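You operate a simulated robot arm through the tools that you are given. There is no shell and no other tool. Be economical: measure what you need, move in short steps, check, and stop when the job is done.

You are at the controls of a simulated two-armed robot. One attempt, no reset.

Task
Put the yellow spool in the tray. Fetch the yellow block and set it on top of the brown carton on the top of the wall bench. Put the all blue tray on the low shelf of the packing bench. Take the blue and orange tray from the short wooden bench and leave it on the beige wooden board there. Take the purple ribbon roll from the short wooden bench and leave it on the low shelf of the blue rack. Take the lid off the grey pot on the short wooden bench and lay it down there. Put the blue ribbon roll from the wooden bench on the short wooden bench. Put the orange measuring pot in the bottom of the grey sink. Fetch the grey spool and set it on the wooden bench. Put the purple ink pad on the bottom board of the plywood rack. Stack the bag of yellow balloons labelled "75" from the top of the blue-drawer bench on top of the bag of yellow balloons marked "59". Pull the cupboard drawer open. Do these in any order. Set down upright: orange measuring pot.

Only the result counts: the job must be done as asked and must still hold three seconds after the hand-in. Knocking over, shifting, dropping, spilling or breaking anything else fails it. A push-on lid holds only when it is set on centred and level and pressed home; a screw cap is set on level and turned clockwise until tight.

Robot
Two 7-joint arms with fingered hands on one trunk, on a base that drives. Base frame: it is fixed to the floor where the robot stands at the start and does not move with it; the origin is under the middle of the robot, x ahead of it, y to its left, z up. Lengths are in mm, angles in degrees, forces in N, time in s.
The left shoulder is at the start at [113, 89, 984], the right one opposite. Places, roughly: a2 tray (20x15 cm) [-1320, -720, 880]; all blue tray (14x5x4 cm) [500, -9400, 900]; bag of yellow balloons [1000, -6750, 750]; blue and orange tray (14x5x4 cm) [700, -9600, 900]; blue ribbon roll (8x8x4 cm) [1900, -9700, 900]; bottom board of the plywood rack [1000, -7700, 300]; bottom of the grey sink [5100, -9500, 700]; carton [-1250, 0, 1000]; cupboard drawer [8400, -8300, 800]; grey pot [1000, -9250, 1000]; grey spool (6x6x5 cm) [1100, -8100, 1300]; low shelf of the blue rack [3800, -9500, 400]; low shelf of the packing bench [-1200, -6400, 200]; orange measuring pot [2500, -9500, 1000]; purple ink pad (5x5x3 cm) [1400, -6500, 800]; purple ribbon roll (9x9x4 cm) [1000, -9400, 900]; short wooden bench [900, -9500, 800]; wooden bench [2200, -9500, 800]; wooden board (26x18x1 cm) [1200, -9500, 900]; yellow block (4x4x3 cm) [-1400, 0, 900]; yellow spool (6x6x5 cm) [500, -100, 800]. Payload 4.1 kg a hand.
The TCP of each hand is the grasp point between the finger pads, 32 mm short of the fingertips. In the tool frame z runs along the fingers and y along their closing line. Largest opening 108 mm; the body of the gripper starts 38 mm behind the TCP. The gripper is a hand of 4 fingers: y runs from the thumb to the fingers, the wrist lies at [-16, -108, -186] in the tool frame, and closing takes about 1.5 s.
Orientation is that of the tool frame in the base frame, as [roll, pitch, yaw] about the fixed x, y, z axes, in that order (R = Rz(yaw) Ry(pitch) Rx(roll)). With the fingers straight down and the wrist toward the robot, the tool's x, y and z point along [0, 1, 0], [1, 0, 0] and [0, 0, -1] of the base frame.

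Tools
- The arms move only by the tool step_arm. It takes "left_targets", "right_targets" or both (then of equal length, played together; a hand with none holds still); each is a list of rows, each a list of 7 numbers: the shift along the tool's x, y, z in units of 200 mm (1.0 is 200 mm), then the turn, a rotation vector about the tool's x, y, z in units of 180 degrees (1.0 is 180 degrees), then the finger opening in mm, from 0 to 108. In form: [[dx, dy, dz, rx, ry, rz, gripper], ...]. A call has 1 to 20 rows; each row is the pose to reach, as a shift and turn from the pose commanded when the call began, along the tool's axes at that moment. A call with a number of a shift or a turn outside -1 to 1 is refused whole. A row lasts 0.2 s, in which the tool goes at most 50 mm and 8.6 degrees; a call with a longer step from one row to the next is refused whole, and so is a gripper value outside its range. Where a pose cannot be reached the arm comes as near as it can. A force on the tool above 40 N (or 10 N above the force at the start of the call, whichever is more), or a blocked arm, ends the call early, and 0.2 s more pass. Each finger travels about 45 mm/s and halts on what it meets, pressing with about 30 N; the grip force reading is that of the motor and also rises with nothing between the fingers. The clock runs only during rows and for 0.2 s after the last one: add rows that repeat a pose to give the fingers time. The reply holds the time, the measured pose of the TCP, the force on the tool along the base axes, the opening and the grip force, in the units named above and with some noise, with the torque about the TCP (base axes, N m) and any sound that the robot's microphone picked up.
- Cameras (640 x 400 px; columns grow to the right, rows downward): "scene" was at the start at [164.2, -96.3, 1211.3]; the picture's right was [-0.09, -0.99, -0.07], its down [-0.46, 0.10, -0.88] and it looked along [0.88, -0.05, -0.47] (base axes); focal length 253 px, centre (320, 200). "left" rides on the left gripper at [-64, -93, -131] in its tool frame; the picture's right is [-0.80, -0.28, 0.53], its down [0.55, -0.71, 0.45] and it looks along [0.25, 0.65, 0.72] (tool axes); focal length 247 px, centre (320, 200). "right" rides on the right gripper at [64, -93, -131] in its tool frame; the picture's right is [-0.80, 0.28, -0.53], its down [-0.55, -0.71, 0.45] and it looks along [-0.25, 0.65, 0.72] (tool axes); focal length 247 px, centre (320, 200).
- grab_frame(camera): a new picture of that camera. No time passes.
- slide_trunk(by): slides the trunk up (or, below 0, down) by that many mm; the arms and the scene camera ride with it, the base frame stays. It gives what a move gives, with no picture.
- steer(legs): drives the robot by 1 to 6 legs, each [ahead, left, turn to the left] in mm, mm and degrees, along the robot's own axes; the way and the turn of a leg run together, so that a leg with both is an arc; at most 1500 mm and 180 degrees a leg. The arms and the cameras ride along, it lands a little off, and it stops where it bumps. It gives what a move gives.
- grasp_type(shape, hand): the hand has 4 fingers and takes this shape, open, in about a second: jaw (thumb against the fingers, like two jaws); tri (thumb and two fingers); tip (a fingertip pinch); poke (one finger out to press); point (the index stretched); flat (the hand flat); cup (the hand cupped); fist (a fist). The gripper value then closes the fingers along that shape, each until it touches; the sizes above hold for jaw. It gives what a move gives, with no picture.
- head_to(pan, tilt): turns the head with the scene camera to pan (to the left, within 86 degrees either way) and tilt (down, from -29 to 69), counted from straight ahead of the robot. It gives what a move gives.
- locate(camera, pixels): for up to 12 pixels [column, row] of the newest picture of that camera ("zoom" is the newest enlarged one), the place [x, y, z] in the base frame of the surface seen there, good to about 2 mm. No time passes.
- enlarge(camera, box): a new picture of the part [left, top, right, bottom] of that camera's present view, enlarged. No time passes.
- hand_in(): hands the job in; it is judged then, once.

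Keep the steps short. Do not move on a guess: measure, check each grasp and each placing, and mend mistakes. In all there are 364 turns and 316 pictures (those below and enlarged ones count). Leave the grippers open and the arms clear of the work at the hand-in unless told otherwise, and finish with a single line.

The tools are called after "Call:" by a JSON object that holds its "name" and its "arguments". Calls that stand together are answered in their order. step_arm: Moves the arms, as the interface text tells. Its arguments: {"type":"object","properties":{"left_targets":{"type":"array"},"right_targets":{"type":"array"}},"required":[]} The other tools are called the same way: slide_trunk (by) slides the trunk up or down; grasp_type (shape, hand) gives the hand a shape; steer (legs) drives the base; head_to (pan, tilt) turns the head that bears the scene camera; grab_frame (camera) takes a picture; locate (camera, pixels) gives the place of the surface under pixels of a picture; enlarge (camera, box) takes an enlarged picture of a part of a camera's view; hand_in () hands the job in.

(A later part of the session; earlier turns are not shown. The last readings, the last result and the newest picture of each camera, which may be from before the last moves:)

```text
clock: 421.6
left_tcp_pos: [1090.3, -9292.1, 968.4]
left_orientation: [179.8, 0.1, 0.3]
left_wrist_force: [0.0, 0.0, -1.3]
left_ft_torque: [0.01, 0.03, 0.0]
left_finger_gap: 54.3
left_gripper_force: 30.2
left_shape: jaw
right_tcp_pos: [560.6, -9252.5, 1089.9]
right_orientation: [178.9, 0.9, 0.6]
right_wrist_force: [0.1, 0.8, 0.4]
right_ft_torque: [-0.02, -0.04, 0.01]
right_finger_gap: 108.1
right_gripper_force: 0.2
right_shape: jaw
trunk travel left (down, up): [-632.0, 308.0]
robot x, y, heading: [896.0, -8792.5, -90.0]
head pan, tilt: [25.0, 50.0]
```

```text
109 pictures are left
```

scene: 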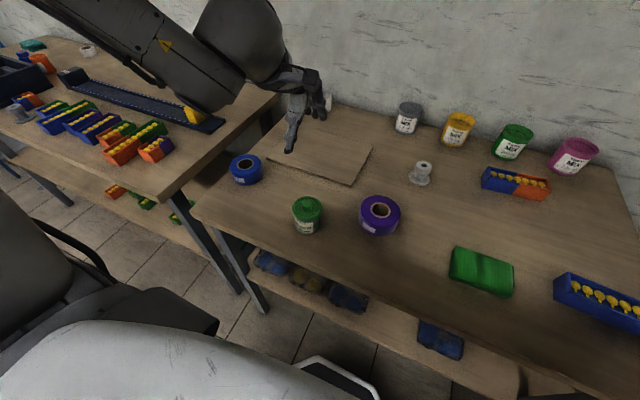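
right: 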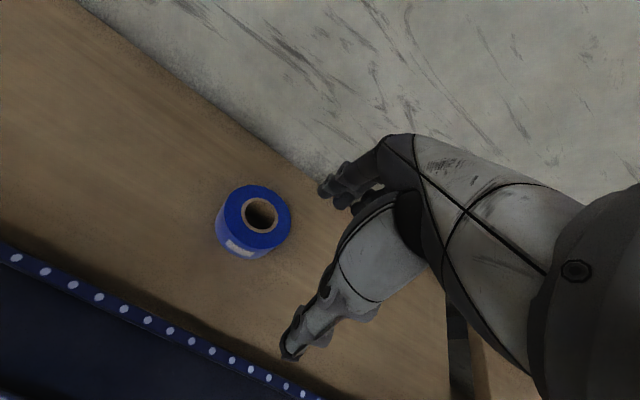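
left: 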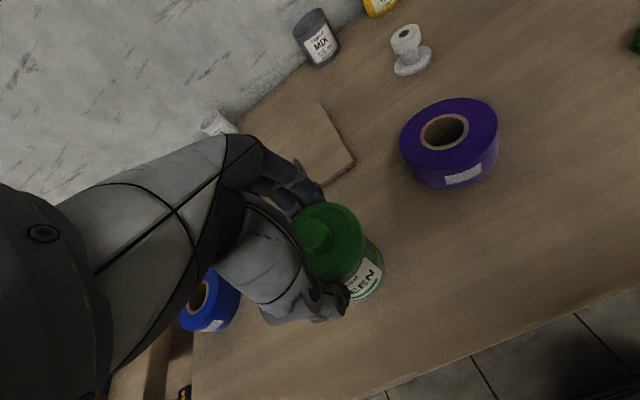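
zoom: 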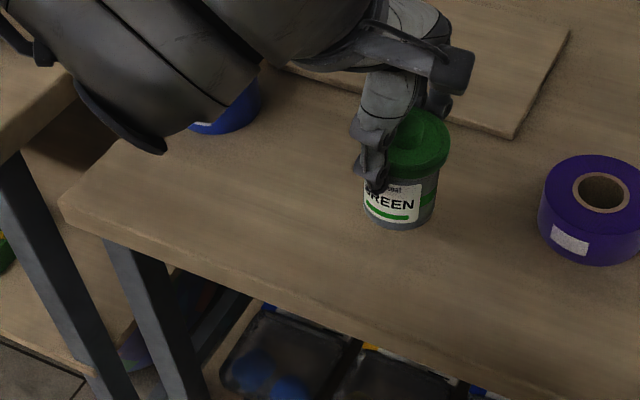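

The whole pot came up with the lid. I set it back down and regrip higher, only on the rim.

Call:
{"name": "step_arm", "arguments": {"left_targets": [[0, 0, 0.1, 0, 0, 0, 40], [0, 0, 0.17, 0, 0, 0, 40], [0, 0, 0.19, 0, 0, 0, 40], [0, 0, 0.195, 0, 0, 0, 40], [0, 0, 0.195, 0, 0, 0, 60], [0, 0, 0.195, 0, 0, 0, 78], [0, 0, 0.195, 0, 0, 0, 78], [0, 0, 0.15, 0, 0, 0, 78], [0, 0, 0.15, 0, 0, 0, 65], [0, 0, 0.15, 0, 0, 0, 50], [0, 0, 0.15, 0, 0, 0, 40], [0, 0, 0.15, 0, 0, 0, 40], [0, 0, 0.15, 0, 0, 0, 40]]}}

Call:
{"name": "enlarge", "arguments": {"camera": "left", "box": [240, 180, 440, 340]}}

```text
clock: 424.4
left_tcp_pos: [1089.9, -9292.6, 940.3]
left_orientation: [179.7, 0.2, 0.2]
left_wrist_force: [0.8, 0.7, 9.3]
left_ft_torque: [-0.11, -0.01, 0.0]
left_finger_gap: 57.6
left_gripper_force: 30.1
left_shape: jaw
right_tcp_pos: [560.2, -9252.4, 1089.6]
right_orientation: [178.7, 0.8, 0.5]
right_wrist_force: [0.1, 0.2, -0.5]
right_ft_torque: [-0.01, -0.01, -0.01]
right_finger_gap: 107.8
right_gripper_force: 0.0
right_shape: jaw
trunk travel left (down, up): [-632.0, 308.0]
robot x, y, heading: [894.7, -8788.8, -90.1]
head pan, tilt: [25.0, 50.0]
```

```text
2.50 times, centred on (340, 260) of left
```

zoom: 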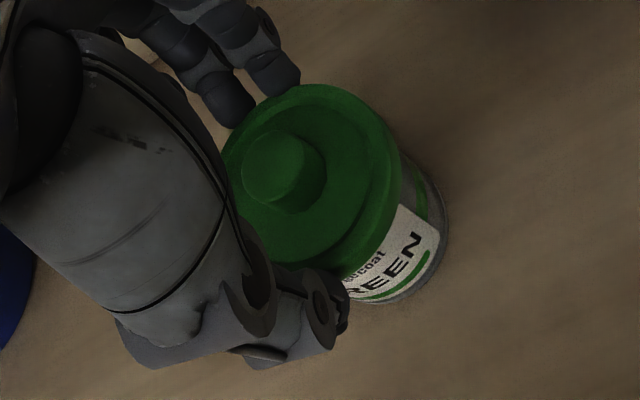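

Lift 30 mm slowly again.

Call:
{"name": "step_arm", "arguments": {"left_targets": [[0, 0, -0.02, 0, 0, 0, 40], [0, 0, -0.05, 0, 0, 0, 40], [0, 0, -0.08, 0, 0, 0, 40], [0, 0, -0.12, 0, 0, 0, 40], [0, 0, -0.15, 0, 0, 0, 40]]}}

Call:
{"name": "enlarge", "arguments": {"camera": "scene", "box": [200, 120, 400, 250]}}

```text
clock: 425.6
left_tcp_pos: [1090.4, -9290.5, 968.7]
left_orientation: [179.8, 0.2, 0.1]
left_wrist_force: [-0.3, 0.0, -0.1]
left_ft_torque: [-0.02, -0.06, 0.0]
left_finger_gap: 56.7
left_gripper_force: 30.0
left_shape: jaw
right_tcp_pos: [560.1, -9253.0, 1090.1]
right_orientation: [178.8, 0.8, 0.6]
right_wrist_force: [-0.1, -1.0, -0.3]
right_ft_torque: [0.02, 0.01, 0.0]
right_finger_gap: 107.8
right_gripper_force: 0.1
right_shape: jaw
trunk travel left (down, up): [-632.0, 308.0]
robot x, y, heading: [895.8, -8790.2, -89.8]
head pan, tilt: [25.0, 50.0]
```

```text
3.08 times, centred on (300, 185) of scene
```

zoom: 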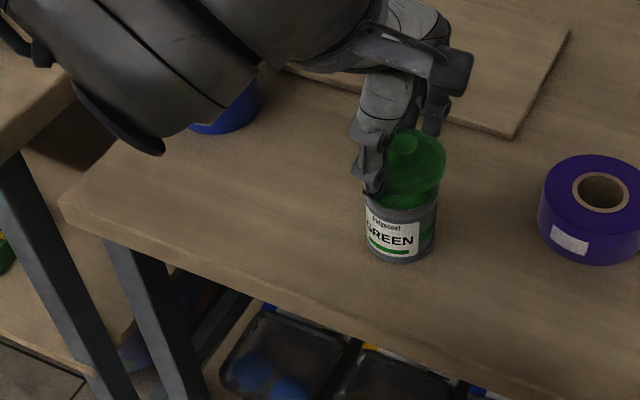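

The lid is off and the pot stands. I move the lid to the free spot at about (1205,-9290) and lay it down.

Call:
{"name": "step_arm", "arguments": {"left_targets": [[0, 0, -0.1, 0, 0, 0, 40], [0.1, 0, -0.25, 0, 0, 0, 40], [0.25, 0, -0.25, 0, 0, 0, 40], [0.42, 0, -0.2, 0, 0, 0, 40], [0.58, 0, -0.05, 0, 0, 0, 40], [0.58, 0, 0.12, 0, 0, 0, 40], [0.58, 0, 0.25, 0, 0, 0, 40], [0.58, 0, 0.33, 0, 0, 0, 40], [0.58, 0, 0.33, 0, 0, 0, 40]]}}

Call:
{"name": "enlarge", "arguments": {"camera": "scene", "box": [180, 100, 380, 250]}}

Call:
{"name": "grab_frame", "arguments": {"camera": "left"}}

```text
clock: 427.6
left_tcp_pos: [1205.5, -9289.7, 902.3]
left_orientation: [179.8, 0.1, 0.1]
left_wrist_force: [0.1, 0.2, -0.7]
left_ft_torque: [0.02, -0.03, -0.01]
left_finger_gap: 55.8
left_gripper_force: 30.1
left_shape: jaw
right_tcp_pos: [558.9, -9252.6, 1089.1]
right_orientation: [178.8, 0.9, 0.6]
right_wrist_force: [-0.3, -0.1, 0.5]
right_ft_torque: [-0.03, -0.01, -0.02]
right_finger_gap: 107.7
right_gripper_force: 0.0
right_shape: jaw
trunk travel left (down, up): [-632.0, 308.0]
robot x, y, heading: [899.2, -8791.0, -89.9]
head pan, tilt: [25.0, 50.0]
```

```text
2.67 times, centred on (280, 175) of scene
```

zoom: 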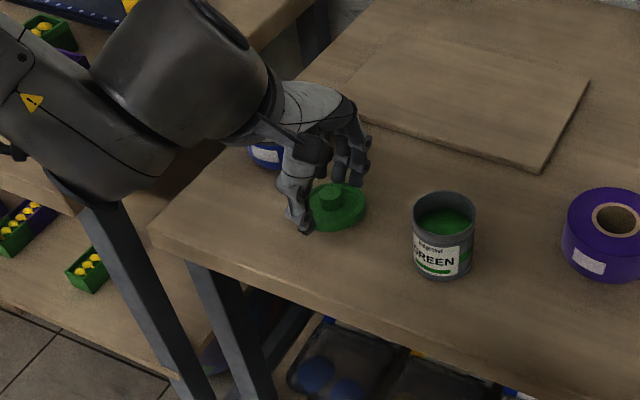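

```text
105 pictures are left
```

left: 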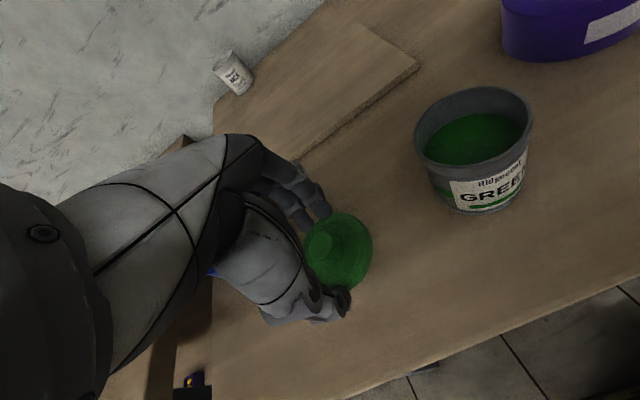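

Nearly on the table. Lower gently and release.

Call:
{"name": "step_arm", "arguments": {"left_targets": [[0, 0, 0.02, 0, 0, 0, 40], [0, 0, 0.035, 0, 0, 0, 40], [0, 0, 0.045, 0, 0, 0, 40], [0, 0, 0.045, 0, 0, 0, 60], [0, 0, 0.045, 0, 0, 0, 80], [0, 0, 0.045, 0, 0, 0, 84], [0, 0, 0.045, 0, 0, 0, 84], [0, 0, -0.1, 0, 0, 0, 84], [0, 0, -0.3, 0, 0, 0, 84], [0, 0, -0.5, 0, 0, 0, 100], [0, 0, -0.7, 0, 0, 0, 108], [0, 0, -0.9, 0, 0, 0, 108]]}}

Call:
{"name": "grab_frame", "arguments": {"camera": "scene"}}

```text
clock: 430.2
left_tcp_pos: [1206.9, -9288.3, 1085.8]
left_orientation: [179.9, 0.2, 0.1]
left_wrist_force: [-0.7, 0.2, 0.0]
left_ft_torque: [0.0, 0.0, -0.01]
left_finger_gap: 107.6
left_gripper_force: 0.0
left_shape: jaw
right_tcp_pos: [559.4, -9251.7, 1090.1]
right_orientation: [178.7, 0.8, 0.6]
right_wrist_force: [-1.0, 0.1, 0.9]
right_ft_torque: [0.02, 0.02, 0.01]
right_finger_gap: 108.0
right_gripper_force: 0.0
right_shape: jaw
trunk travel left (down, up): [-632.0, 308.0]
robot x, y, heading: [888.1, -8798.9, -90.0]
head pan, tilt: [25.0, 50.0]
```

```text
104 pictures are left
```

scene: 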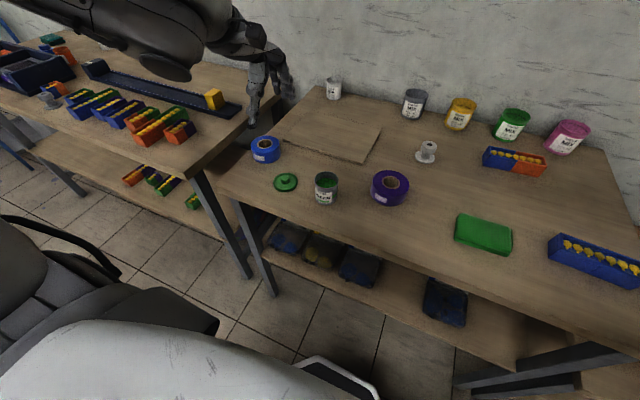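

The lid lies flat. Next the blue-and-orange tray at (680,-9610): move right so it is ahead-left.

Call:
{"name": "steer", "arguments": {"legs": [[0, -480, 0], [130, 0, 0]]}}

Call:
{"name": "head_to", "arguments": {"pan": 15, "tilt": 40}}

Call:
{"name": "grab_frame", "arguments": {"camera": "scene"}}

```text
clock: 433.9
left_tcp_pos: [740.4, -9420.0, 1086.3]
left_orientation: [179.8, 0.2, 0.9]
left_wrist_force: [0.2, 0.2, 0.7]
left_ft_torque: [0.01, -0.02, -0.01]
left_finger_gap: 107.7
left_gripper_force: 0.1
left_shape: jaw
right_tcp_pos: [91.7, -9391.1, 1090.3]
right_orientation: [178.9, 0.8, 1.3]
right_wrist_force: [-0.4, 0.1, -0.2]
right_ft_torque: [-0.04, 0.01, -0.03]
right_finger_gap: 107.6
right_gripper_force: 0.1
right_shape: jaw
trunk travel left (down, up): [-632.0, 308.0]
robot x, y, heading: [421.3, -8927.3, -89.1]
head pan, tilt: [25.0, 50.0]
```

```text
clock: 434.6
left_tcp_pos: [739.1, -9421.0, 1084.5]
left_orientation: [179.8, 0.2, 0.8]
left_wrist_force: [0.1, -0.2, 0.6]
left_ft_torque: [0.0, -0.02, -0.01]
left_finger_gap: 107.7
left_gripper_force: 0.1
left_shape: jaw
right_tcp_pos: [93.0, -9392.1, 1089.7]
right_orientation: [178.7, 0.8, 1.2]
right_wrist_force: [-0.8, -0.3, 0.4]
right_ft_torque: [0.01, -0.05, -0.01]
right_finger_gap: 108.1
right_gripper_force: 0.1
right_shape: jaw
trunk travel left (down, up): [-632.0, 308.0]
robot x, y, heading: [420.3, -8929.4, -89.2]
head pan, tilt: [15.0, 40.0]
```

```text
103 pictures are left
```

scene: 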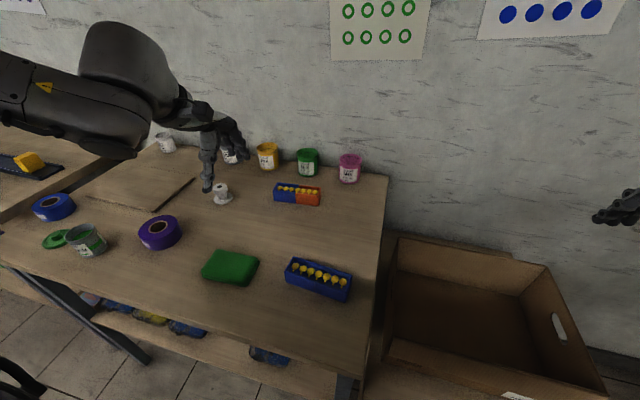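

Call:
{"name": "enlarge", "arguments": {"camera": "scene", "box": [255, 165, 345, 220]}}

Call:
{"name": "locate", "arguments": {"camera": "zoom", "pixels": [[140, 175], [455, 205], [455, 290], [140, 240], [150, 130], [470, 160], [300, 130], [300, 220], [300, 265], [330, 145]]}}

```text
7.11 times, centred on (300, 192) of scene
```

zoom: 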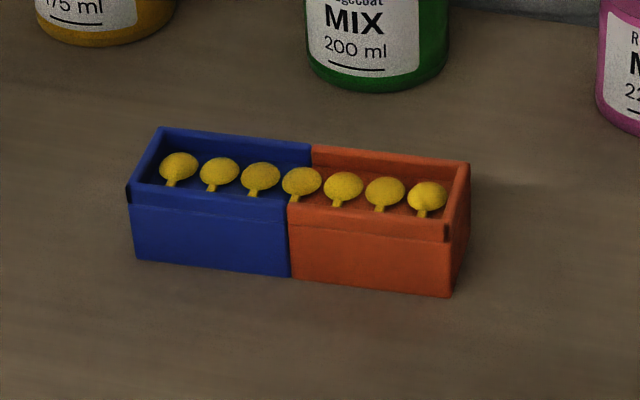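

```text
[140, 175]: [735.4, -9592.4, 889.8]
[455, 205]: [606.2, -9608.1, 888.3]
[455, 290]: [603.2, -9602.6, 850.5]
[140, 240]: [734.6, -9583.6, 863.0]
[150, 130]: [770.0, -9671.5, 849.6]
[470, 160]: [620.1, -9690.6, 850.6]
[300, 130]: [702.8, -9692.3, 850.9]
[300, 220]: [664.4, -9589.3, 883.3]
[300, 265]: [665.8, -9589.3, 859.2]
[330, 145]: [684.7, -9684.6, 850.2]
```

Tray centre ≈ (673,-9618), yaw ≈ 8°, top 890. I bring the left hand above it (slight forward tilt, same yaw).

Call:
{"name": "step_arm", "arguments": {"left_targets": [[-0.06, 0.15, 0.03, -0.007, 0, -0.006, 100], [-0.12, 0.3, 0.07, -0.015, 0, -0.013, 96], [-0.18, 0.47, 0.11, -0.022, 0, -0.02, 92], [-0.24, 0.63, 0.15, -0.03, 0, -0.027, 90], [-0.3, 0.8, 0.19, -0.037, 0, -0.034, 90], [-0.35, 0.94, 0.22, -0.044, 0, -0.039, 90], [-0.35, 0.94, 0.22, -0.044, 0, -0.039, 90]]}}

Call:
{"name": "slide_trunk", "arguments": {"by": -80}}

Call:
{"name": "grab_frame", "arguments": {"camera": "left"}}

```text
clock: 436.2
left_tcp_pos: [679.5, -9601.7, 1048.3]
left_orientation: [171.8, 0.6, 7.9]
left_wrist_force: [0.6, 0.5, 0.5]
left_ft_torque: [-0.02, -0.01, -0.01]
left_finger_gap: 90.2
left_gripper_force: 0.0
left_shape: jaw
left hand out of reach, approached as far as the arm can: row 6, 7
right_tcp_pos: [92.7, -9391.3, 1091.5]
right_orientation: [178.7, 0.8, 1.2]
right_wrist_force: [0.1, -0.1, 0.5]
right_ft_torque: [-0.04, -0.05, 0.02]
right_finger_gap: 108.1
right_gripper_force: 0.0
right_shape: jaw
trunk travel left (down, up): [-632.0, 308.0]
robot x, y, heading: [422.9, -8929.7, -89.1]
head pan, tilt: [15.0, 40.0]
```

```text
clock: 437.4
left_tcp_pos: [678.7, -9601.7, 968.2]
left_orientation: [171.9, 0.8, 7.9]
left_wrist_force: [0.3, 0.1, -0.1]
left_ft_torque: [0.01, 0.0, 0.0]
left_finger_gap: 89.9
left_gripper_force: 0.1
left_shape: jaw
right_tcp_pos: [92.2, -9390.5, 1009.1]
right_orientation: [178.8, 0.8, 1.3]
right_wrist_force: [0.0, 0.0, 0.1]
right_ft_torque: [0.04, -0.02, -0.03]
right_finger_gap: 107.7
right_gripper_force: 0.0
right_shape: jaw
trunk travel left (down, up): [-552.0, 388.0]
robot x, y, heading: [418.6, -8926.0, -89.4]
head pan, tilt: [15.0, 40.0]
```

```text
101 pictures are left
```

left: 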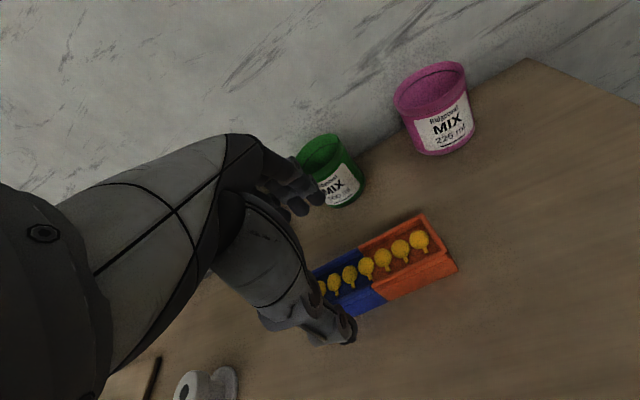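

Call:
{"name": "steer", "arguments": {"legs": [[12, -5, 0]]}}

Call:
{"name": "enlarge", "arguments": {"camera": "left", "box": [240, 160, 480, 350]}}

Call:
{"name": "locate", "arguments": {"camera": "zoom", "pixels": [[470, 145], [560, 260], [310, 230], [530, 160], [330, 350], [395, 310]]}}

```text
clock: 438.4
left_tcp_pos: [674.9, -9612.9, 966.9]
left_orientation: [172.1, 0.7, 7.9]
left_wrist_force: [0.1, -0.3, 0.4]
left_ft_torque: [0.02, 0.0, 0.01]
left_finger_gap: 90.4
left_gripper_force: 0.0
left_shape: jaw
right_tcp_pos: [88.0, -9404.0, 1008.7]
right_orientation: [178.9, 0.7, 1.3]
right_wrist_force: [-0.3, -0.5, -0.2]
right_ft_torque: [0.01, 0.03, -0.01]
right_finger_gap: 107.7
right_gripper_force: 0.0
right_shape: jaw
trunk travel left (down, up): [-552.0, 388.0]
robot x, y, heading: [417.3, -8940.3, -89.4]
head pan, tilt: [15.0, 40.0]
stopped in leg 1: the robot was blocked; the commanded pose is now the measured one
```

```text
2.11 times, centred on (360, 255) of left
```

zoom: 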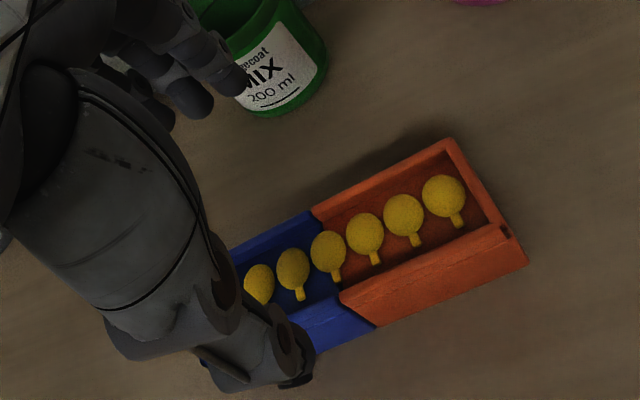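

```text
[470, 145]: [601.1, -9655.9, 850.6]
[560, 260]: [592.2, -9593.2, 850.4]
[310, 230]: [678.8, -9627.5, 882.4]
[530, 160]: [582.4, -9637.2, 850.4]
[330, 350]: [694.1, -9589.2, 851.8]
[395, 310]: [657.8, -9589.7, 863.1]
```

Aligned. I lower the trunk 74 mm and close.

Call:
{"name": "slide_trunk", "arguments": {"by": -74}}

Call:
{"name": "step_arm", "arguments": {"left_targets": [[0, 0, 0, 0, 0, 0, 75], [0, 0, 0, 0, 0, 0, 60], [0, 0, 0, 0, 0, 0, 45], [0, 0, 0, 0, 0, 0, 30], [0, 0, 0, 0, 0, 0, 20], [0, 0, 0, 0, 0, 0, 20], [0, 0, 0, 0, 0, 0, 20]]}}

Call:
{"name": "enlarge", "arguments": {"camera": "left", "box": [220, 160, 460, 350]}}

```text
clock: 439.5
left_tcp_pos: [674.6, -9610.9, 893.8]
left_orientation: [171.9, 0.8, 7.8]
left_wrist_force: [0.3, 0.4, -0.2]
left_ft_torque: [0.0, 0.01, 0.03]
left_finger_gap: 90.4
left_gripper_force: 0.1
left_shape: jaw
right_tcp_pos: [87.3, -9402.6, 936.7]
right_orientation: [178.6, 0.8, 1.3]
right_wrist_force: [0.2, -0.2, 0.1]
right_ft_torque: [0.01, 0.04, 0.02]
right_finger_gap: 107.6
right_gripper_force: 0.0
right_shape: jaw
trunk travel left (down, up): [-478.0, 462.0]
robot x, y, heading: [418.3, -8939.9, -89.1]
head pan, tilt: [15.0, 40.0]
```

```text
clock: 441.1
left_tcp_pos: [674.8, -9612.0, 894.8]
left_orientation: [171.9, 0.7, 7.9]
left_wrist_force: [0.2, -0.1, -0.9]
left_ft_torque: [0.03, -0.03, -0.02]
left_finger_gap: 39.9
left_gripper_force: 29.8
left_shape: jaw
right_tcp_pos: [88.5, -9402.5, 935.0]
right_orientation: [178.8, 0.9, 1.4]
right_wrist_force: [0.0, -0.6, -0.4]
right_ft_torque: [-0.02, -0.01, 0.0]
right_finger_gap: 107.8
right_gripper_force: 0.0
right_shape: jaw
trunk travel left (down, up): [-478.0, 462.0]
robot x, y, heading: [415.5, -8938.5, -89.3]
head pan, tilt: [15.0, 40.0]
```

```text
2.11 times, centred on (340, 255) of left
```

zoom: 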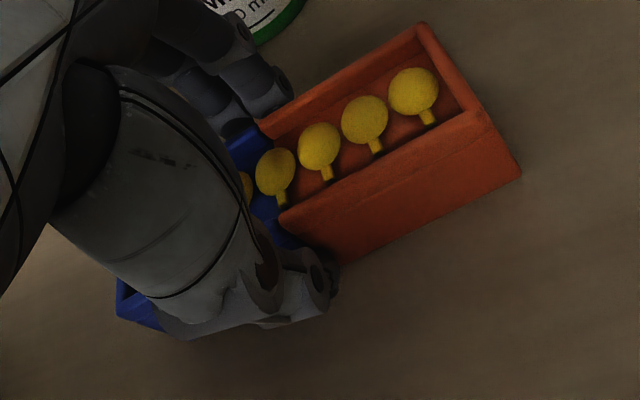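

Held. Lift 120 mm and carry it over the board (base back 97, left ~500).

Call:
{"name": "slide_trunk", "arguments": {"by": 130}}

Call:
{"name": "steer", "arguments": {"legs": [[-97, 0, 0], [0, 503, 0]]}}

Call:
{"name": "head_to", "arguments": {"pan": 20, "tilt": 45}}

Call:
{"name": "grab_frame", "arguments": {"camera": "scene"}}

```text
clock: 442.7
left_tcp_pos: [673.8, -9612.2, 1023.2]
left_orientation: [172.0, 0.7, 7.9]
left_wrist_force: [-0.2, -0.2, -1.2]
left_ft_torque: [-0.04, 0.02, 0.03]
left_finger_gap: 39.9
left_gripper_force: 30.0
left_shape: jaw
right_tcp_pos: [88.0, -9402.4, 1065.8]
right_orientation: [178.8, 0.8, 1.4]
right_wrist_force: [0.3, -0.3, -0.1]
right_ft_torque: [-0.04, 0.0, -0.01]
right_finger_gap: 107.8
right_gripper_force: 0.1
right_shape: jaw
trunk travel left (down, up): [-608.0, 332.0]
robot x, y, heading: [420.4, -8936.6, -89.0]
head pan, tilt: [15.0, 40.0]
```

```text
clock: 446.4
left_tcp_pos: [1192.8, -9507.0, 1023.5]
left_orientation: [172.0, 0.7, 8.1]
left_wrist_force: [0.2, 0.4, -1.0]
left_ft_torque: [0.0, 0.02, 0.02]
left_finger_gap: 39.9
left_gripper_force: 30.3
left_shape: jaw
right_tcp_pos: [605.8, -9298.7, 1065.8]
right_orientation: [178.7, 0.8, 1.5]
right_wrist_force: [-0.7, 0.3, 0.1]
right_ft_torque: [-0.01, -0.01, 0.03]
right_finger_gap: 107.7
right_gripper_force: 0.1
right_shape: jaw
trunk travel left (down, up): [-608.0, 332.0]
robot x, y, heading: [933.6, -8834.1, -89.0]
head pan, tilt: [15.0, 40.0]
```

```text
clock: 447.1
left_tcp_pos: [1193.1, -9506.5, 1022.0]
left_orientation: [172.1, 0.7, 8.1]
left_wrist_force: [0.0, 0.1, -1.7]
left_ft_torque: [-0.05, 0.0, 0.03]
left_finger_gap: 39.9
left_gripper_force: 30.0
left_shape: jaw
right_tcp_pos: [604.5, -9299.3, 1066.9]
right_orientation: [178.8, 0.9, 1.4]
right_wrist_force: [-0.4, -0.3, 0.8]
right_ft_torque: [0.0, 0.0, 0.03]
right_finger_gap: 107.9
right_gripper_force: 0.0
right_shape: jaw
trunk travel left (down, up): [-608.0, 332.0]
robot x, y, heading: [930.6, -8832.8, -89.0]
head pan, tilt: [20.0, 45.0]
```

```text
98 pictures are left
```

scene: 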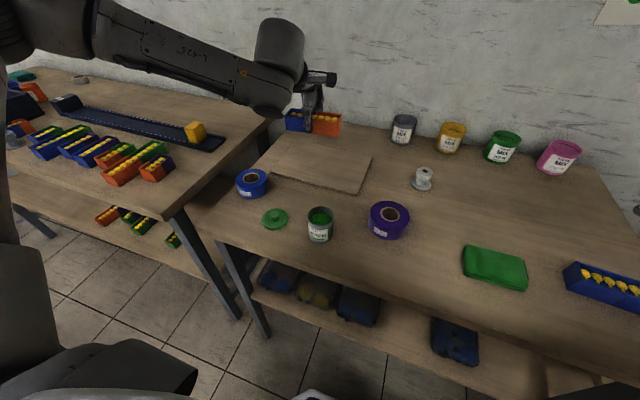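

Over the board (centre (1193,-9507)). Lower 116 mm with the trunk and check.

Call:
{"name": "slide_trunk", "arguments": {"by": -115}}

Call:
{"name": "enlarge", "arguments": {"camera": "scene", "box": [220, 70, 400, 220]}}

```text
clock: 448.5
left_tcp_pos: [1192.2, -9507.1, 908.5]
left_orientation: [171.9, 0.7, 8.0]
left_wrist_force: [0.0, -0.5, -0.3]
left_ft_torque: [0.0, 0.02, -0.01]
left_finger_gap: 40.2
left_gripper_force: 30.4
left_shape: jaw
right_tcp_pos: [605.6, -9298.2, 951.8]
right_orientation: [178.7, 0.8, 1.5]
right_wrist_force: [0.3, 0.5, 0.8]
right_ft_torque: [-0.03, 0.0, -0.01]
right_finger_gap: 108.0
right_gripper_force: 0.1
right_shape: jaw
trunk travel left (down, up): [-493.0, 447.0]
robot x, y, heading: [932.5, -8833.7, -89.1]
head pan, tilt: [20.0, 45.0]
```

```text
2.67 times, centred on (310, 145) of scene
```

zoom: 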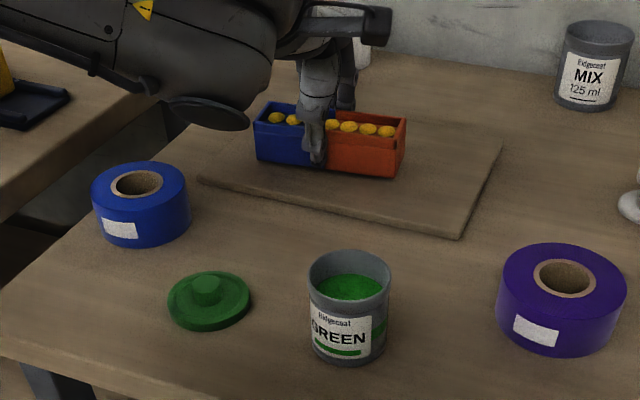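

On the board, 2–3 mm above. Lower 3, open, rise.

Call:
{"name": "slide_trunk", "arguments": {"by": -3}}

Call:
{"name": "step_arm", "arguments": {"left_targets": [[0, 0, 0, 0, 0, 0, 50], [0, 0, 0, 0, 0, 0, 65], [0, 0, 0, 0, 0, 0, 80], [0, 0, 0, 0, 0, 0, 84], [0, 0, 0, 0, 0, 0, 84]]}}

Call:
{"name": "slide_trunk", "arguments": {"by": 160}}

Call:
{"name": "enlarge", "arguments": {"camera": "scene", "box": [160, 70, 480, 270]}}

```text
clock: 449.1
left_tcp_pos: [1192.7, -9507.8, 904.8]
left_orientation: [171.9, 0.7, 8.0]
left_wrist_force: [0.9, 0.6, -0.9]
left_ft_torque: [-0.02, -0.01, 0.03]
left_finger_gap: 40.1
left_gripper_force: 30.1
left_shape: jaw
right_tcp_pos: [604.9, -9299.3, 948.5]
right_orientation: [178.8, 0.8, 1.4]
right_wrist_force: [-0.5, 0.1, 0.3]
right_ft_torque: [-0.02, 0.0, 0.01]
right_finger_gap: 107.6
right_gripper_force: 0.0
right_shape: jaw
trunk travel left (down, up): [-490.0, 450.0]
robot x, y, heading: [930.8, -8833.8, -89.0]
head pan, tilt: [20.0, 45.0]
```

```text
clock: 450.3
left_tcp_pos: [1191.6, -9507.3, 905.8]
left_orientation: [171.9, 0.6, 8.0]
left_wrist_force: [0.0, -0.2, 0.3]
left_ft_torque: [0.03, 0.01, 0.01]
left_finger_gap: 83.9
left_gripper_force: 0.0
left_shape: jaw
right_tcp_pos: [605.4, -9301.4, 948.5]
right_orientation: [178.9, 0.8, 1.5]
right_wrist_force: [0.7, 0.8, -0.6]
right_ft_torque: [0.01, -0.01, -0.01]
right_finger_gap: 107.7
right_gripper_force: 0.1
right_shape: jaw
trunk travel left (down, up): [-490.0, 450.0]
robot x, y, heading: [927.6, -8835.2, -89.0]
head pan, tilt: [20.0, 45.0]
```

```text
clock: 452.1
left_tcp_pos: [1192.8, -9507.7, 1064.2]
left_orientation: [172.0, 0.8, 8.1]
left_wrist_force: [-0.1, -0.6, -0.4]
left_ft_torque: [-0.01, -0.01, -0.03]
left_finger_gap: 83.5
left_gripper_force: 0.1
left_shape: jaw
right_tcp_pos: [605.1, -9299.3, 1107.9]
right_orientation: [178.9, 0.8, 1.5]
right_wrist_force: [0.9, 0.2, -0.4]
right_ft_torque: [-0.03, -0.01, -0.04]
right_finger_gap: 107.7
right_gripper_force: 0.0
right_shape: jaw
trunk travel left (down, up): [-650.0, 290.0]
robot x, y, heading: [930.9, -8833.2, -89.1]
head pan, tilt: [20.0, 45.0]
```

```text
2.00 times, centred on (320, 170) of scene
```

zoom: 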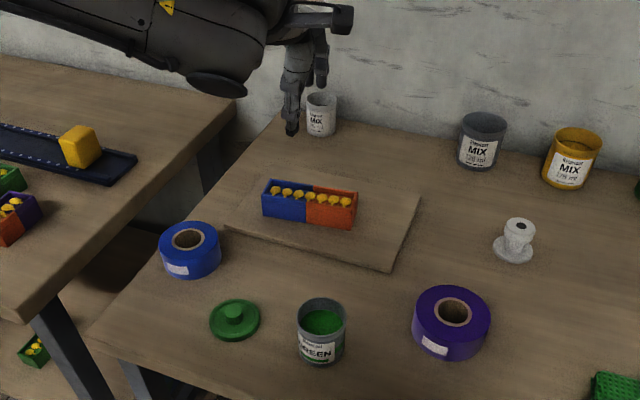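

Tray is on the board. Now the all-blue tray at (540,-9350): move right 620.

Call:
{"name": "steer", "arguments": {"legs": [[0, -620, 0], [30, 0, 0]]}}

Call:
{"name": "head_to", "arguments": {"pan": 20, "tilt": 45}}

Call:
{"name": "enlarge", "arguments": {"camera": "scene", "box": [160, 120, 480, 320]}}

```text
clock: 456.0
left_tcp_pos: [561.0, -9544.9, 1066.9]
left_orientation: [171.8, 0.7, 7.4]
left_wrist_force: [-1.1, 0.4, -0.1]
left_ft_torque: [-0.02, -0.01, -0.02]
left_finger_gap: 83.8
left_gripper_force: 0.0
left_shape: jaw
right_tcp_pos: [-22.5, -9330.7, 1108.5]
right_orientation: [178.6, 0.8, 0.8]
right_wrist_force: [0.4, 0.6, 0.1]
right_ft_torque: [0.0, 0.03, 0.0]
right_finger_gap: 108.0
right_gripper_force: 0.0
right_shape: jaw
trunk travel left (down, up): [-650.0, 290.0]
robot x, y, heading: [311.7, -8868.1, -89.8]
head pan, tilt: [20.0, 45.0]
```

```text
clock: 456.6
left_tcp_pos: [560.4, -9546.6, 1065.6]
left_orientation: [171.9, 0.8, 7.3]
left_wrist_force: [-0.3, -0.2, -0.8]
left_ft_torque: [0.01, 0.04, -0.01]
left_finger_gap: 83.8
left_gripper_force: 0.2
left_shape: jaw
right_tcp_pos: [-23.8, -9332.3, 1108.1]
right_orientation: [178.8, 0.8, 1.0]
right_wrist_force: [0.4, 0.0, 0.1]
right_ft_torque: [0.04, -0.01, 0.04]
right_finger_gap: 107.7
right_gripper_force: 0.1
right_shape: jaw
trunk travel left (down, up): [-650.0, 290.0]
robot x, y, heading: [307.6, -8872.8, -89.5]
head pan, tilt: [20.0, 45.0]
```

```text
2.00 times, centred on (320, 220) of scene
```

zoom: 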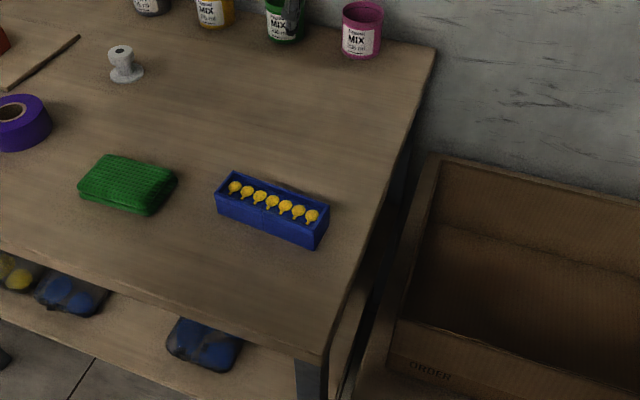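

Call:
{"name": "locate", "arguments": {"camera": "zoom", "pixels": [[217, 192], [312, 228], [218, 208], [313, 244], [328, 205], [235, 175], [272, 222], [270, 203]]}}

```text
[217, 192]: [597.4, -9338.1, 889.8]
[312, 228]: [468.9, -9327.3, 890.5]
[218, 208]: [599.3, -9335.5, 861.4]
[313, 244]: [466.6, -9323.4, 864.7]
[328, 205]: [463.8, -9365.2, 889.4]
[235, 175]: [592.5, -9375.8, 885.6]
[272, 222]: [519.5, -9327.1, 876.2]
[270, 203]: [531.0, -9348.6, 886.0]
```

Blue tray centre ≈ (531,-9355), yaw -5°. I bring the left hand above it, upright.

Call:
{"name": "step_arm", "arguments": {"left_targets": [[0, -0.2, 0, 0.01, 0, 0.015, 86], [0, -0.4, 0, 0.02, 0, 0.03, 88], [-0.01, -0.6, 0.1, 0.03, 0, 0.045, 90], [-0.01, -0.78, 0.2, 0.04, 0, 0.06, 90], [-0.02, -0.93, 0.3, 0.045, 0, 0.069, 90], [-0.02, -0.99, 0.4, 0.045, 0, 0.069, 90], [-0.02, -0.99, 0.49, 0.045, 0, 0.069, 90], [-0.02, -0.99, 0.49, 0.045, 0, 0.069, 90]]}}

Call:
{"name": "grab_frame", "arguments": {"camera": "left"}}

```text
clock: 458.4
left_tcp_pos: [529.6, -9365.4, 940.7]
left_orientation: [180.0, -0.2, -5.0]
left_wrist_force: [0.0, -0.1, -0.6]
left_ft_torque: [-0.03, -0.02, 0.03]
left_finger_gap: 89.9
left_gripper_force: 0.0
left_shape: jaw
right_tcp_pos: [-23.7, -9331.2, 1107.5]
right_orientation: [178.7, 0.8, 0.9]
right_wrist_force: [0.1, 0.1, 0.2]
right_ft_torque: [-0.01, -0.02, 0.0]
right_finger_gap: 107.8
right_gripper_force: 0.0
right_shape: jaw
trunk travel left (down, up): [-650.0, 290.0]
robot x, y, heading: [310.7, -8869.9, -90.0]
head pan, tilt: [20.0, 45.0]
```

```text
94 pictures are left
```

left: 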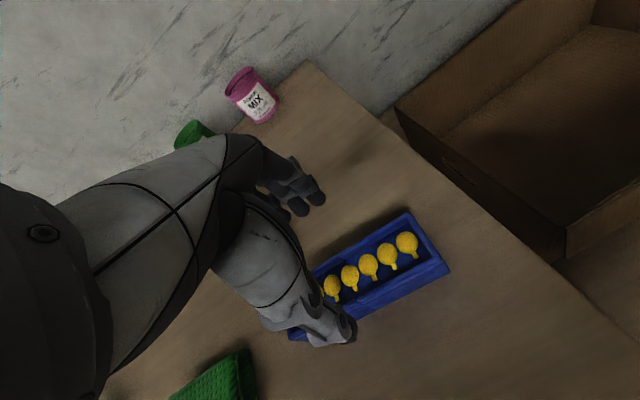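

Call:
{"name": "step_arm", "arguments": {"left_targets": [[0.01, -0.045, 0.1, 0, 0, 0, 90], [0.01, -0.045, 0.2, 0, 0, 0, 90], [0.01, -0.045, 0.26, 0, 0, 0, 90], [0.01, -0.045, 0.26, 0, 0, 0, 75], [0.01, -0.045, 0.26, 0, 0, 0, 60], [0.01, -0.045, 0.26, 0, 0, 0, 45], [0.01, -0.045, 0.26, 0, 0, 0, 30], [0.01, -0.045, 0.26, 0, 0, 0, 20], [0.01, -0.045, 0.26, 0, 0, 0, 20]]}}

Call:
{"name": "enlarge", "arguments": {"camera": "left", "box": [220, 160, 460, 350]}}

```text
clock: 460.4
left_tcp_pos: [538.7, -9357.4, 893.6]
left_orientation: [179.9, -0.1, -4.9]
left_wrist_force: [0.4, 0.2, -0.4]
left_ft_torque: [0.0, 0.02, 0.02]
left_finger_gap: 39.4
left_gripper_force: 30.5
left_shape: jaw
left hand out of reach, approached as far as the arm can: row 3, 4, 5, 6, 7, 8, 9
right_tcp_pos: [-24.1, -9332.4, 1107.9]
right_orientation: [178.7, 0.8, 0.9]
right_wrist_force: [0.3, -0.4, -0.3]
right_ft_torque: [0.02, -0.01, 0.01]
right_finger_gap: 107.6
right_gripper_force: 0.0
right_shape: jaw
trunk travel left (down, up): [-650.0, 290.0]
robot x, y, heading: [309.0, -8869.0, -89.6]
head pan, tilt: [20.0, 45.0]
```

```text
2.11 times, centred on (340, 255) of left
```

zoom: 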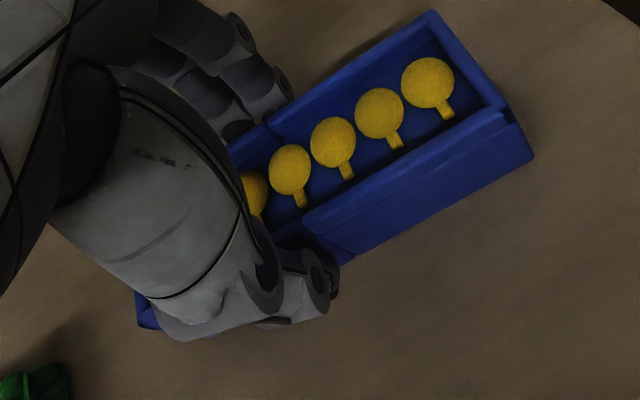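

Held. Lift, then drive back up the aisle to the packing bench and face it.

Call:
{"name": "slide_trunk", "arguments": {"by": 130}}

Call:
{"name": "steer", "arguments": {"legs": [[-1200, 0, 0], [-1150, -250, 0], [0, 0, -90]]}}

Call:
{"name": "head_to", "arguments": {"pan": 0, "tilt": 35}}

Call:
{"name": "grab_frame", "arguments": {"camera": "scene"}}

```text
clock: 462.0
left_tcp_pos: [539.3, -9356.5, 1022.9]
left_orientation: [-180.0, -0.1, -4.9]
left_wrist_force: [-0.2, -0.2, -0.7]
left_ft_torque: [-0.02, 0.0, -0.03]
left_finger_gap: 39.7
left_gripper_force: 30.4
left_shape: jaw
right_tcp_pos: [-23.8, -9333.3, 1237.6]
right_orientation: [178.8, 0.7, 0.9]
right_wrist_force: [0.4, 0.5, 0.6]
right_ft_torque: [0.01, -0.02, 0.02]
right_finger_gap: 107.7
right_gripper_force: 0.0
right_shape: jaw
trunk travel left (down, up): [-780.0, 160.0]
robot x, y, heading: [309.8, -8871.8, -89.4]
head pan, tilt: [20.0, 45.0]
```

```text
clock: 477.2
left_tcp_pos: [-407.9, -6807.6, 1023.8]
left_orientation: [180.0, -0.1, -93.2]
left_wrist_force: [0.5, 0.9, -0.6]
left_ft_torque: [-0.04, 0.0, 0.0]
left_finger_gap: 39.7
left_gripper_force: 29.7
left_shape: jaw
right_tcp_pos: [-402.3, -6244.5, 1236.8]
right_orientation: [178.7, 0.8, -87.3]
right_wrist_force: [-0.5, 0.1, -0.1]
right_ft_torque: [0.0, 0.02, -0.02]
right_finger_gap: 107.7
right_gripper_force: 0.1
right_shape: jaw
trunk travel left (down, up): [-780.0, 160.0]
robot x, y, heading: [69.4, -6562.2, -177.8]
head pan, tilt: [20.0, 45.0]
```

```text
clock: 478.1
left_tcp_pos: [-407.7, -6807.7, 1024.2]
left_orientation: [-179.9, -0.1, -93.2]
left_wrist_force: [0.5, 0.7, -0.8]
left_ft_torque: [0.0, 0.04, -0.02]
left_finger_gap: 39.3
left_gripper_force: 29.8
left_shape: jaw
right_tcp_pos: [-401.9, -6244.1, 1237.6]
right_orientation: [178.7, 0.9, -87.4]
right_wrist_force: [-0.1, -0.7, 0.4]
right_ft_torque: [0.01, -0.03, 0.0]
right_finger_gap: 107.9
right_gripper_force: 0.0
right_shape: jaw
trunk travel left (down, up): [-780.0, 160.0]
robot x, y, heading: [66.6, -6563.7, -177.7]
head pan, tilt: [0.0, 35.0]
```

```text
92 pictures are left
```

scene: 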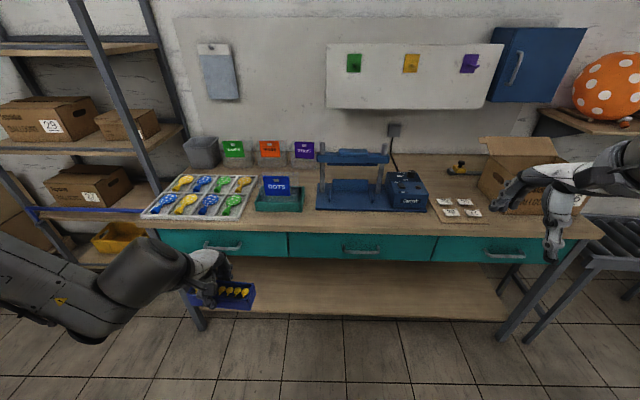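

Call:
{"name": "locate", "arguments": {"camera": "scene", "pixels": [[350, 312], [350, 290], [350, 270], [270, 300], [450, 310], [195, 325], [505, 325], [360, 228], [360, 258], [240, 290]]}}

```text
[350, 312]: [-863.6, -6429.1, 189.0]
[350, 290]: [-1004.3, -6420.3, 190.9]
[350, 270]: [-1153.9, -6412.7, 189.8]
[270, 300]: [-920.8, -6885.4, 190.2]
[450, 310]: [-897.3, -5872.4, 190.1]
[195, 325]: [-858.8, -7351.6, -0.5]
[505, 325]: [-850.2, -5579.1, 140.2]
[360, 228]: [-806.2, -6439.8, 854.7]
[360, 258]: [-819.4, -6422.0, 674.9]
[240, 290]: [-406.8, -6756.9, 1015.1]
```

Low shelf: z 190, front edge x -860, clear height to 670. I lower the trunk here in free space (two slides), keeping the arm posture.

Call:
{"name": "slide_trunk", "arguments": {"by": -390}}

Call:
{"name": "slide_trunk", "arguments": {"by": -330}}

Call:
{"name": "steer", "arguments": {"legs": [[0, 0, -2], [300, 0, 0]]}}

Call:
{"name": "grab_frame", "arguments": {"camera": "scene"}}

```text
clock: 481.8
left_tcp_pos: [-407.9, -6808.7, 634.0]
left_orientation: [180.0, -0.1, -93.2]
left_wrist_force: [0.7, -0.4, -0.9]
left_ft_torque: [-0.01, -0.01, 0.0]
left_finger_gap: 39.4
left_gripper_force: 29.7
left_shape: jaw
right_tcp_pos: [-401.7, -6244.9, 848.2]
right_orientation: [178.7, 0.8, -87.3]
right_wrist_force: [-0.4, -0.6, 0.1]
right_ft_torque: [0.01, 0.0, -0.03]
right_finger_gap: 108.0
right_gripper_force: 0.1
right_shape: jaw
trunk travel left (down, up): [-390.0, 550.0]
robot x, y, heading: [69.7, -6561.5, -177.8]
head pan, tilt: [0.0, 35.0]
```

```text
clock: 485.1
left_tcp_pos: [-408.1, -6808.0, 303.6]
left_orientation: [179.9, -0.1, -93.2]
left_wrist_force: [-0.2, 0.5, -1.6]
left_ft_torque: [-0.04, 0.01, 0.03]
left_finger_gap: 39.3
left_gripper_force: 30.3
left_shape: jaw
right_tcp_pos: [-402.0, -6244.0, 517.6]
right_orientation: [178.7, 0.8, -87.3]
right_wrist_force: [-0.5, 0.1, 0.7]
right_ft_torque: [0.04, 0.02, 0.0]
right_finger_gap: 107.7
right_gripper_force: 0.1
right_shape: jaw
trunk travel left (down, up): [-60.0, 880.0]
robot x, y, heading: [66.2, -6562.4, -177.9]
head pan, tilt: [0.0, 35.0]
```

```text
clock: 487.5
left_tcp_pos: [-719.5, -6790.1, 303.6]
left_orientation: [-180.0, -0.1, -95.3]
left_wrist_force: [-1.6, -1.1, -1.1]
left_ft_torque: [-0.04, -0.02, 0.0]
left_finger_gap: 39.3
left_gripper_force: 29.9
left_shape: jaw
right_tcp_pos: [-690.4, -6227.2, 518.9]
right_orientation: [178.7, 0.8, -89.7]
right_wrist_force: [-0.4, -0.8, 0.1]
right_ft_torque: [0.01, 0.01, -0.02]
right_finger_gap: 107.8
right_gripper_force: 0.1
right_shape: jaw
trunk travel left (down, up): [-60.0, 880.0]
robot x, y, heading: [-232.0, -6560.7, 180.1]
head pan, tilt: [0.0, 35.0]
```

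```text
91 pictures are left
```

scene: 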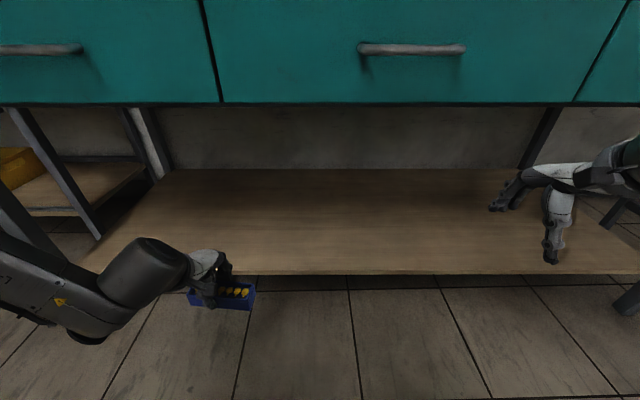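

The right hand would meet the drawers, so I lower and pull it back first; then advance 205 mm.

Call:
{"name": "step_arm", "arguments": {"right_targets": [[0, -0.15, 0.12, 0, 0, 0, 108], [0, -0.3, 0.25, 0, 0, 0, 108], [0, -0.4, 0.38, 0, 0, 0, 108], [0, -0.4, 0.52, 0, 0, 0, 108], [0, -0.4, 0.65, 0, 0, 0, 108]]}}

Call:
{"name": "steer", "arguments": {"legs": [[205, 0, 0]]}}

Call:
{"name": "grab_frame", "arguments": {"camera": "scene"}}

```text
clock: 488.7
left_tcp_pos: [-718.4, -6789.1, 303.7]
left_orientation: [180.0, -0.1, -95.4]
left_wrist_force: [0.5, 0.4, -1.4]
left_ft_torque: [0.01, 0.01, 0.0]
left_finger_gap: 39.5
left_gripper_force: 30.3
left_shape: jaw
right_tcp_pos: [-613.3, -6225.6, 385.2]
right_orientation: [178.7, 0.9, -89.7]
right_wrist_force: [-0.5, 0.4, 0.5]
right_ft_torque: [-0.01, -0.02, -0.03]
right_finger_gap: 107.6
right_gripper_force: 0.1
right_shape: jaw
trunk travel left (down, up): [-60.0, 880.0]
robot x, y, heading: [-232.5, -6565.8, 179.9]
head pan, tilt: [0.0, 35.0]
```

```text
clock: 490.4
left_tcp_pos: [-906.5, -6794.9, 307.0]
left_orientation: [180.0, -0.1, -94.2]
left_wrist_force: [0.1, -0.2, -0.5]
left_ft_torque: [0.0, -0.01, 0.0]
left_finger_gap: 39.4
left_gripper_force: 29.6
left_shape: jaw
right_tcp_pos: [-810.8, -6227.7, 388.4]
right_orientation: [178.6, 0.8, -88.8]
right_wrist_force: [-0.1, 0.8, 0.4]
right_ft_torque: [-0.01, -0.01, -0.02]
right_finger_gap: 108.1
right_gripper_force: 0.0
right_shape: jaw
trunk travel left (down, up): [-60.0, 880.0]
robot x, y, heading: [-427.5, -6561.0, -178.8]
head pan, tilt: [0.0, 35.0]
stopped in leg 1: the robot was blocked; the commanded pose is now the measured one
```

```text
90 pictures are left
```

scene: 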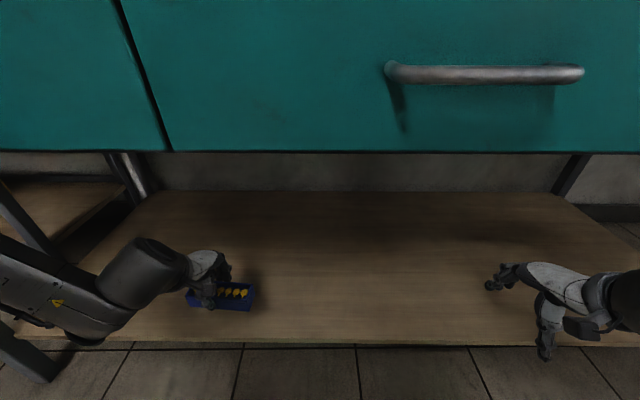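

The base met something lightly, but the tray is already over the shelf (TCP x -906). I lower the arm 70 mm with 12 mm forward.

Call:
{"name": "step_arm", "arguments": {"left_targets": [[0, 0.03, 0.08, 0, 0, 0, 20], [0, 0.06, 0.17, 0, 0, 0, 20], [0, 0.07, 0.26, 0, 0, 0, 20], [0, 0.07, 0.32, 0, 0, 0, 20], [0, 0.07, 0.345, 0, 0, 0, 20], [0, 0.07, 0.345, 0, 0, 0, 20]]}}

Call:
{"name": "enlarge", "arguments": {"camera": "scene", "box": [20, 200, 340, 400]}}

```text
clock: 491.8
left_tcp_pos: [-909.6, -6822.3, 286.3]
left_orientation: [179.6, -0.2, -94.5]
left_wrist_force: [-0.5, -0.5, -1.3]
left_ft_torque: [-0.04, 0.02, -0.01]
left_finger_gap: 39.4
left_gripper_force: 30.1
left_shape: jaw
left hand out of reach, approached as far as the arm can: row 1, 2, 3, 4, 5, 6
right_tcp_pos: [-810.4, -6225.8, 387.9]
right_orientation: [178.1, 0.6, -88.8]
right_wrist_force: [-0.2, -0.6, 0.2]
right_ft_torque: [-0.02, 0.02, 0.0]
right_finger_gap: 107.9
right_gripper_force: 0.1
right_shape: jaw
trunk travel left (down, up): [-60.0, 880.0]
robot x, y, heading: [-424.7, -6557.8, -179.3]
head pan, tilt: [0.0, 35.0]
```

```text
2.00 times, centred on (180, 300) of scene
```

zoom: 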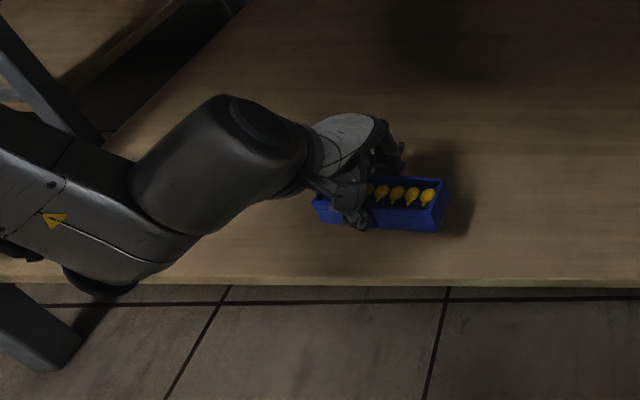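

Call:
{"name": "locate", "arguments": {"camera": "zoom", "pixels": [[100, 280], [60, 200], [190, 200], [120, 240], [380, 215], [60, 340], [40, 120]]}}

```text
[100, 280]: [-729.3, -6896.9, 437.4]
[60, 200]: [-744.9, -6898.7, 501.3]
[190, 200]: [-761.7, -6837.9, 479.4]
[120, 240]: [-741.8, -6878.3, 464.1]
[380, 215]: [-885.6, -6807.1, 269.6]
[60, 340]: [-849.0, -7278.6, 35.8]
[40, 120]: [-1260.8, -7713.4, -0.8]
```

The forearm is well above the shelf. Lower the trunk 48 mm.

Call:
{"name": "slide_trunk", "arguments": {"by": -48}}

```text
clock: 492.7
left_tcp_pos: [-912.4, -6822.6, 233.9]
left_orientation: [-179.9, 0.0, -94.5]
left_wrist_force: [-3.1, 1.6, 11.2]
left_ft_torque: [0.03, 0.09, -0.02]
left_finger_gap: 40.1
left_gripper_force: 29.9
left_shape: jaw
right_tcp_pos: [-813.5, -6227.8, 338.0]
right_orientation: [178.7, 0.8, -88.9]
right_wrist_force: [0.4, -0.3, 0.1]
right_ft_torque: [-0.01, 0.01, -0.02]
right_finger_gap: 107.9
right_gripper_force: 0.1
right_shape: jaw
trunk travel left (down, up): [-12.0, 928.0]
robot x, y, heading: [-426.5, -6556.4, -179.6]
head pan, tilt: [0.0, 35.0]
```

It rests on the shelf (11 N). Open and rise.

Call:
{"name": "step_arm", "arguments": {"left_targets": [[0, 0, -0.005, 0, 0, 0, 50], [0, 0, -0.005, 0, 0, 0, 65], [0, 0, -0.005, 0, 0, 0, 80], [0, 0, -0.005, 0, 0, 0, 84], [0, 0, -0.005, 0, 0, 0, 84]]}}

Call:
{"name": "slide_trunk", "arguments": {"by": 90}}

Call:
{"name": "steer", "arguments": {"legs": [[-400, 0, 0]]}}

Call:
{"name": "grab_frame", "arguments": {"camera": "scene"}}

```text
clock: 493.9
left_tcp_pos: [-911.3, -6823.6, 231.0]
left_orientation: [-179.9, 0.2, -94.5]
left_wrist_force: [-0.1, -0.4, 0.1]
left_ft_torque: [0.01, -0.02, -0.03]
left_finger_gap: 84.0
left_gripper_force: 0.1
left_shape: jaw
right_tcp_pos: [-813.1, -6227.5, 337.1]
right_orientation: [178.7, 0.8, -88.9]
right_wrist_force: [-0.4, 0.9, 0.3]
right_ft_torque: [0.0, -0.01, 0.04]
right_finger_gap: 107.8
right_gripper_force: 0.0
right_shape: jaw
trunk travel left (down, up): [-12.0, 928.0]
robot x, y, heading: [-426.8, -6564.9, -179.4]
head pan, tilt: [0.0, 35.0]
```

```text
clock: 495.1
left_tcp_pos: [-913.7, -6821.9, 322.6]
left_orientation: [-179.7, 0.0, -94.6]
left_wrist_force: [-0.1, 0.8, 0.5]
left_ft_torque: [-0.01, -0.01, -0.01]
left_finger_gap: 83.7
left_gripper_force: 0.0
left_shape: jaw
right_tcp_pos: [-814.1, -6227.2, 427.4]
right_orientation: [178.8, 0.8, -89.0]
right_wrist_force: [-0.4, 0.3, 0.8]
right_ft_torque: [0.01, -0.02, 0.01]
right_finger_gap: 107.7
right_gripper_force: 0.1
right_shape: jaw
trunk travel left (down, up): [-102.0, 838.0]
robot x, y, heading: [-427.4, -6561.5, -179.9]
head pan, tilt: [0.0, 35.0]
```

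```text
clock: 497.5
left_tcp_pos: [-529.1, -6819.4, 322.2]
left_orientation: [-179.7, 0.1, -94.4]
left_wrist_force: [-0.3, 0.3, 0.9]
left_ft_torque: [0.01, 0.01, -0.02]
left_finger_gap: 84.1
left_gripper_force: 0.0
left_shape: jaw
right_tcp_pos: [-430.4, -6223.4, 427.0]
right_orientation: [178.6, 0.7, -88.9]
right_wrist_force: [-0.3, -0.5, 0.4]
right_ft_torque: [0.0, 0.0, 0.04]
right_finger_gap: 107.8
right_gripper_force: 0.0
right_shape: jaw
trunk travel left (down, up): [-102.0, 838.0]
robot x, y, heading: [-41.5, -6554.9, -179.0]
head pan, tilt: [0.0, 35.0]
```

```text
88 pictures are left
```

scene: 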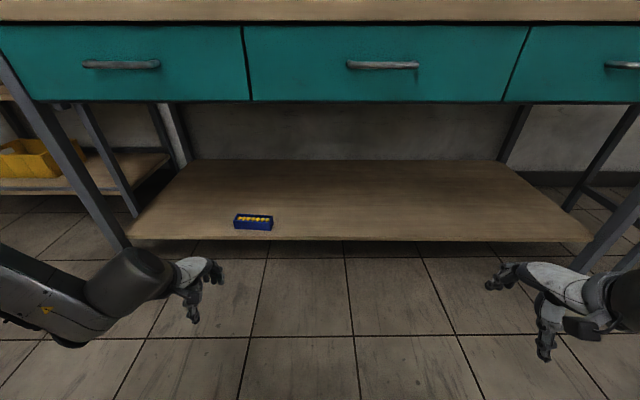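

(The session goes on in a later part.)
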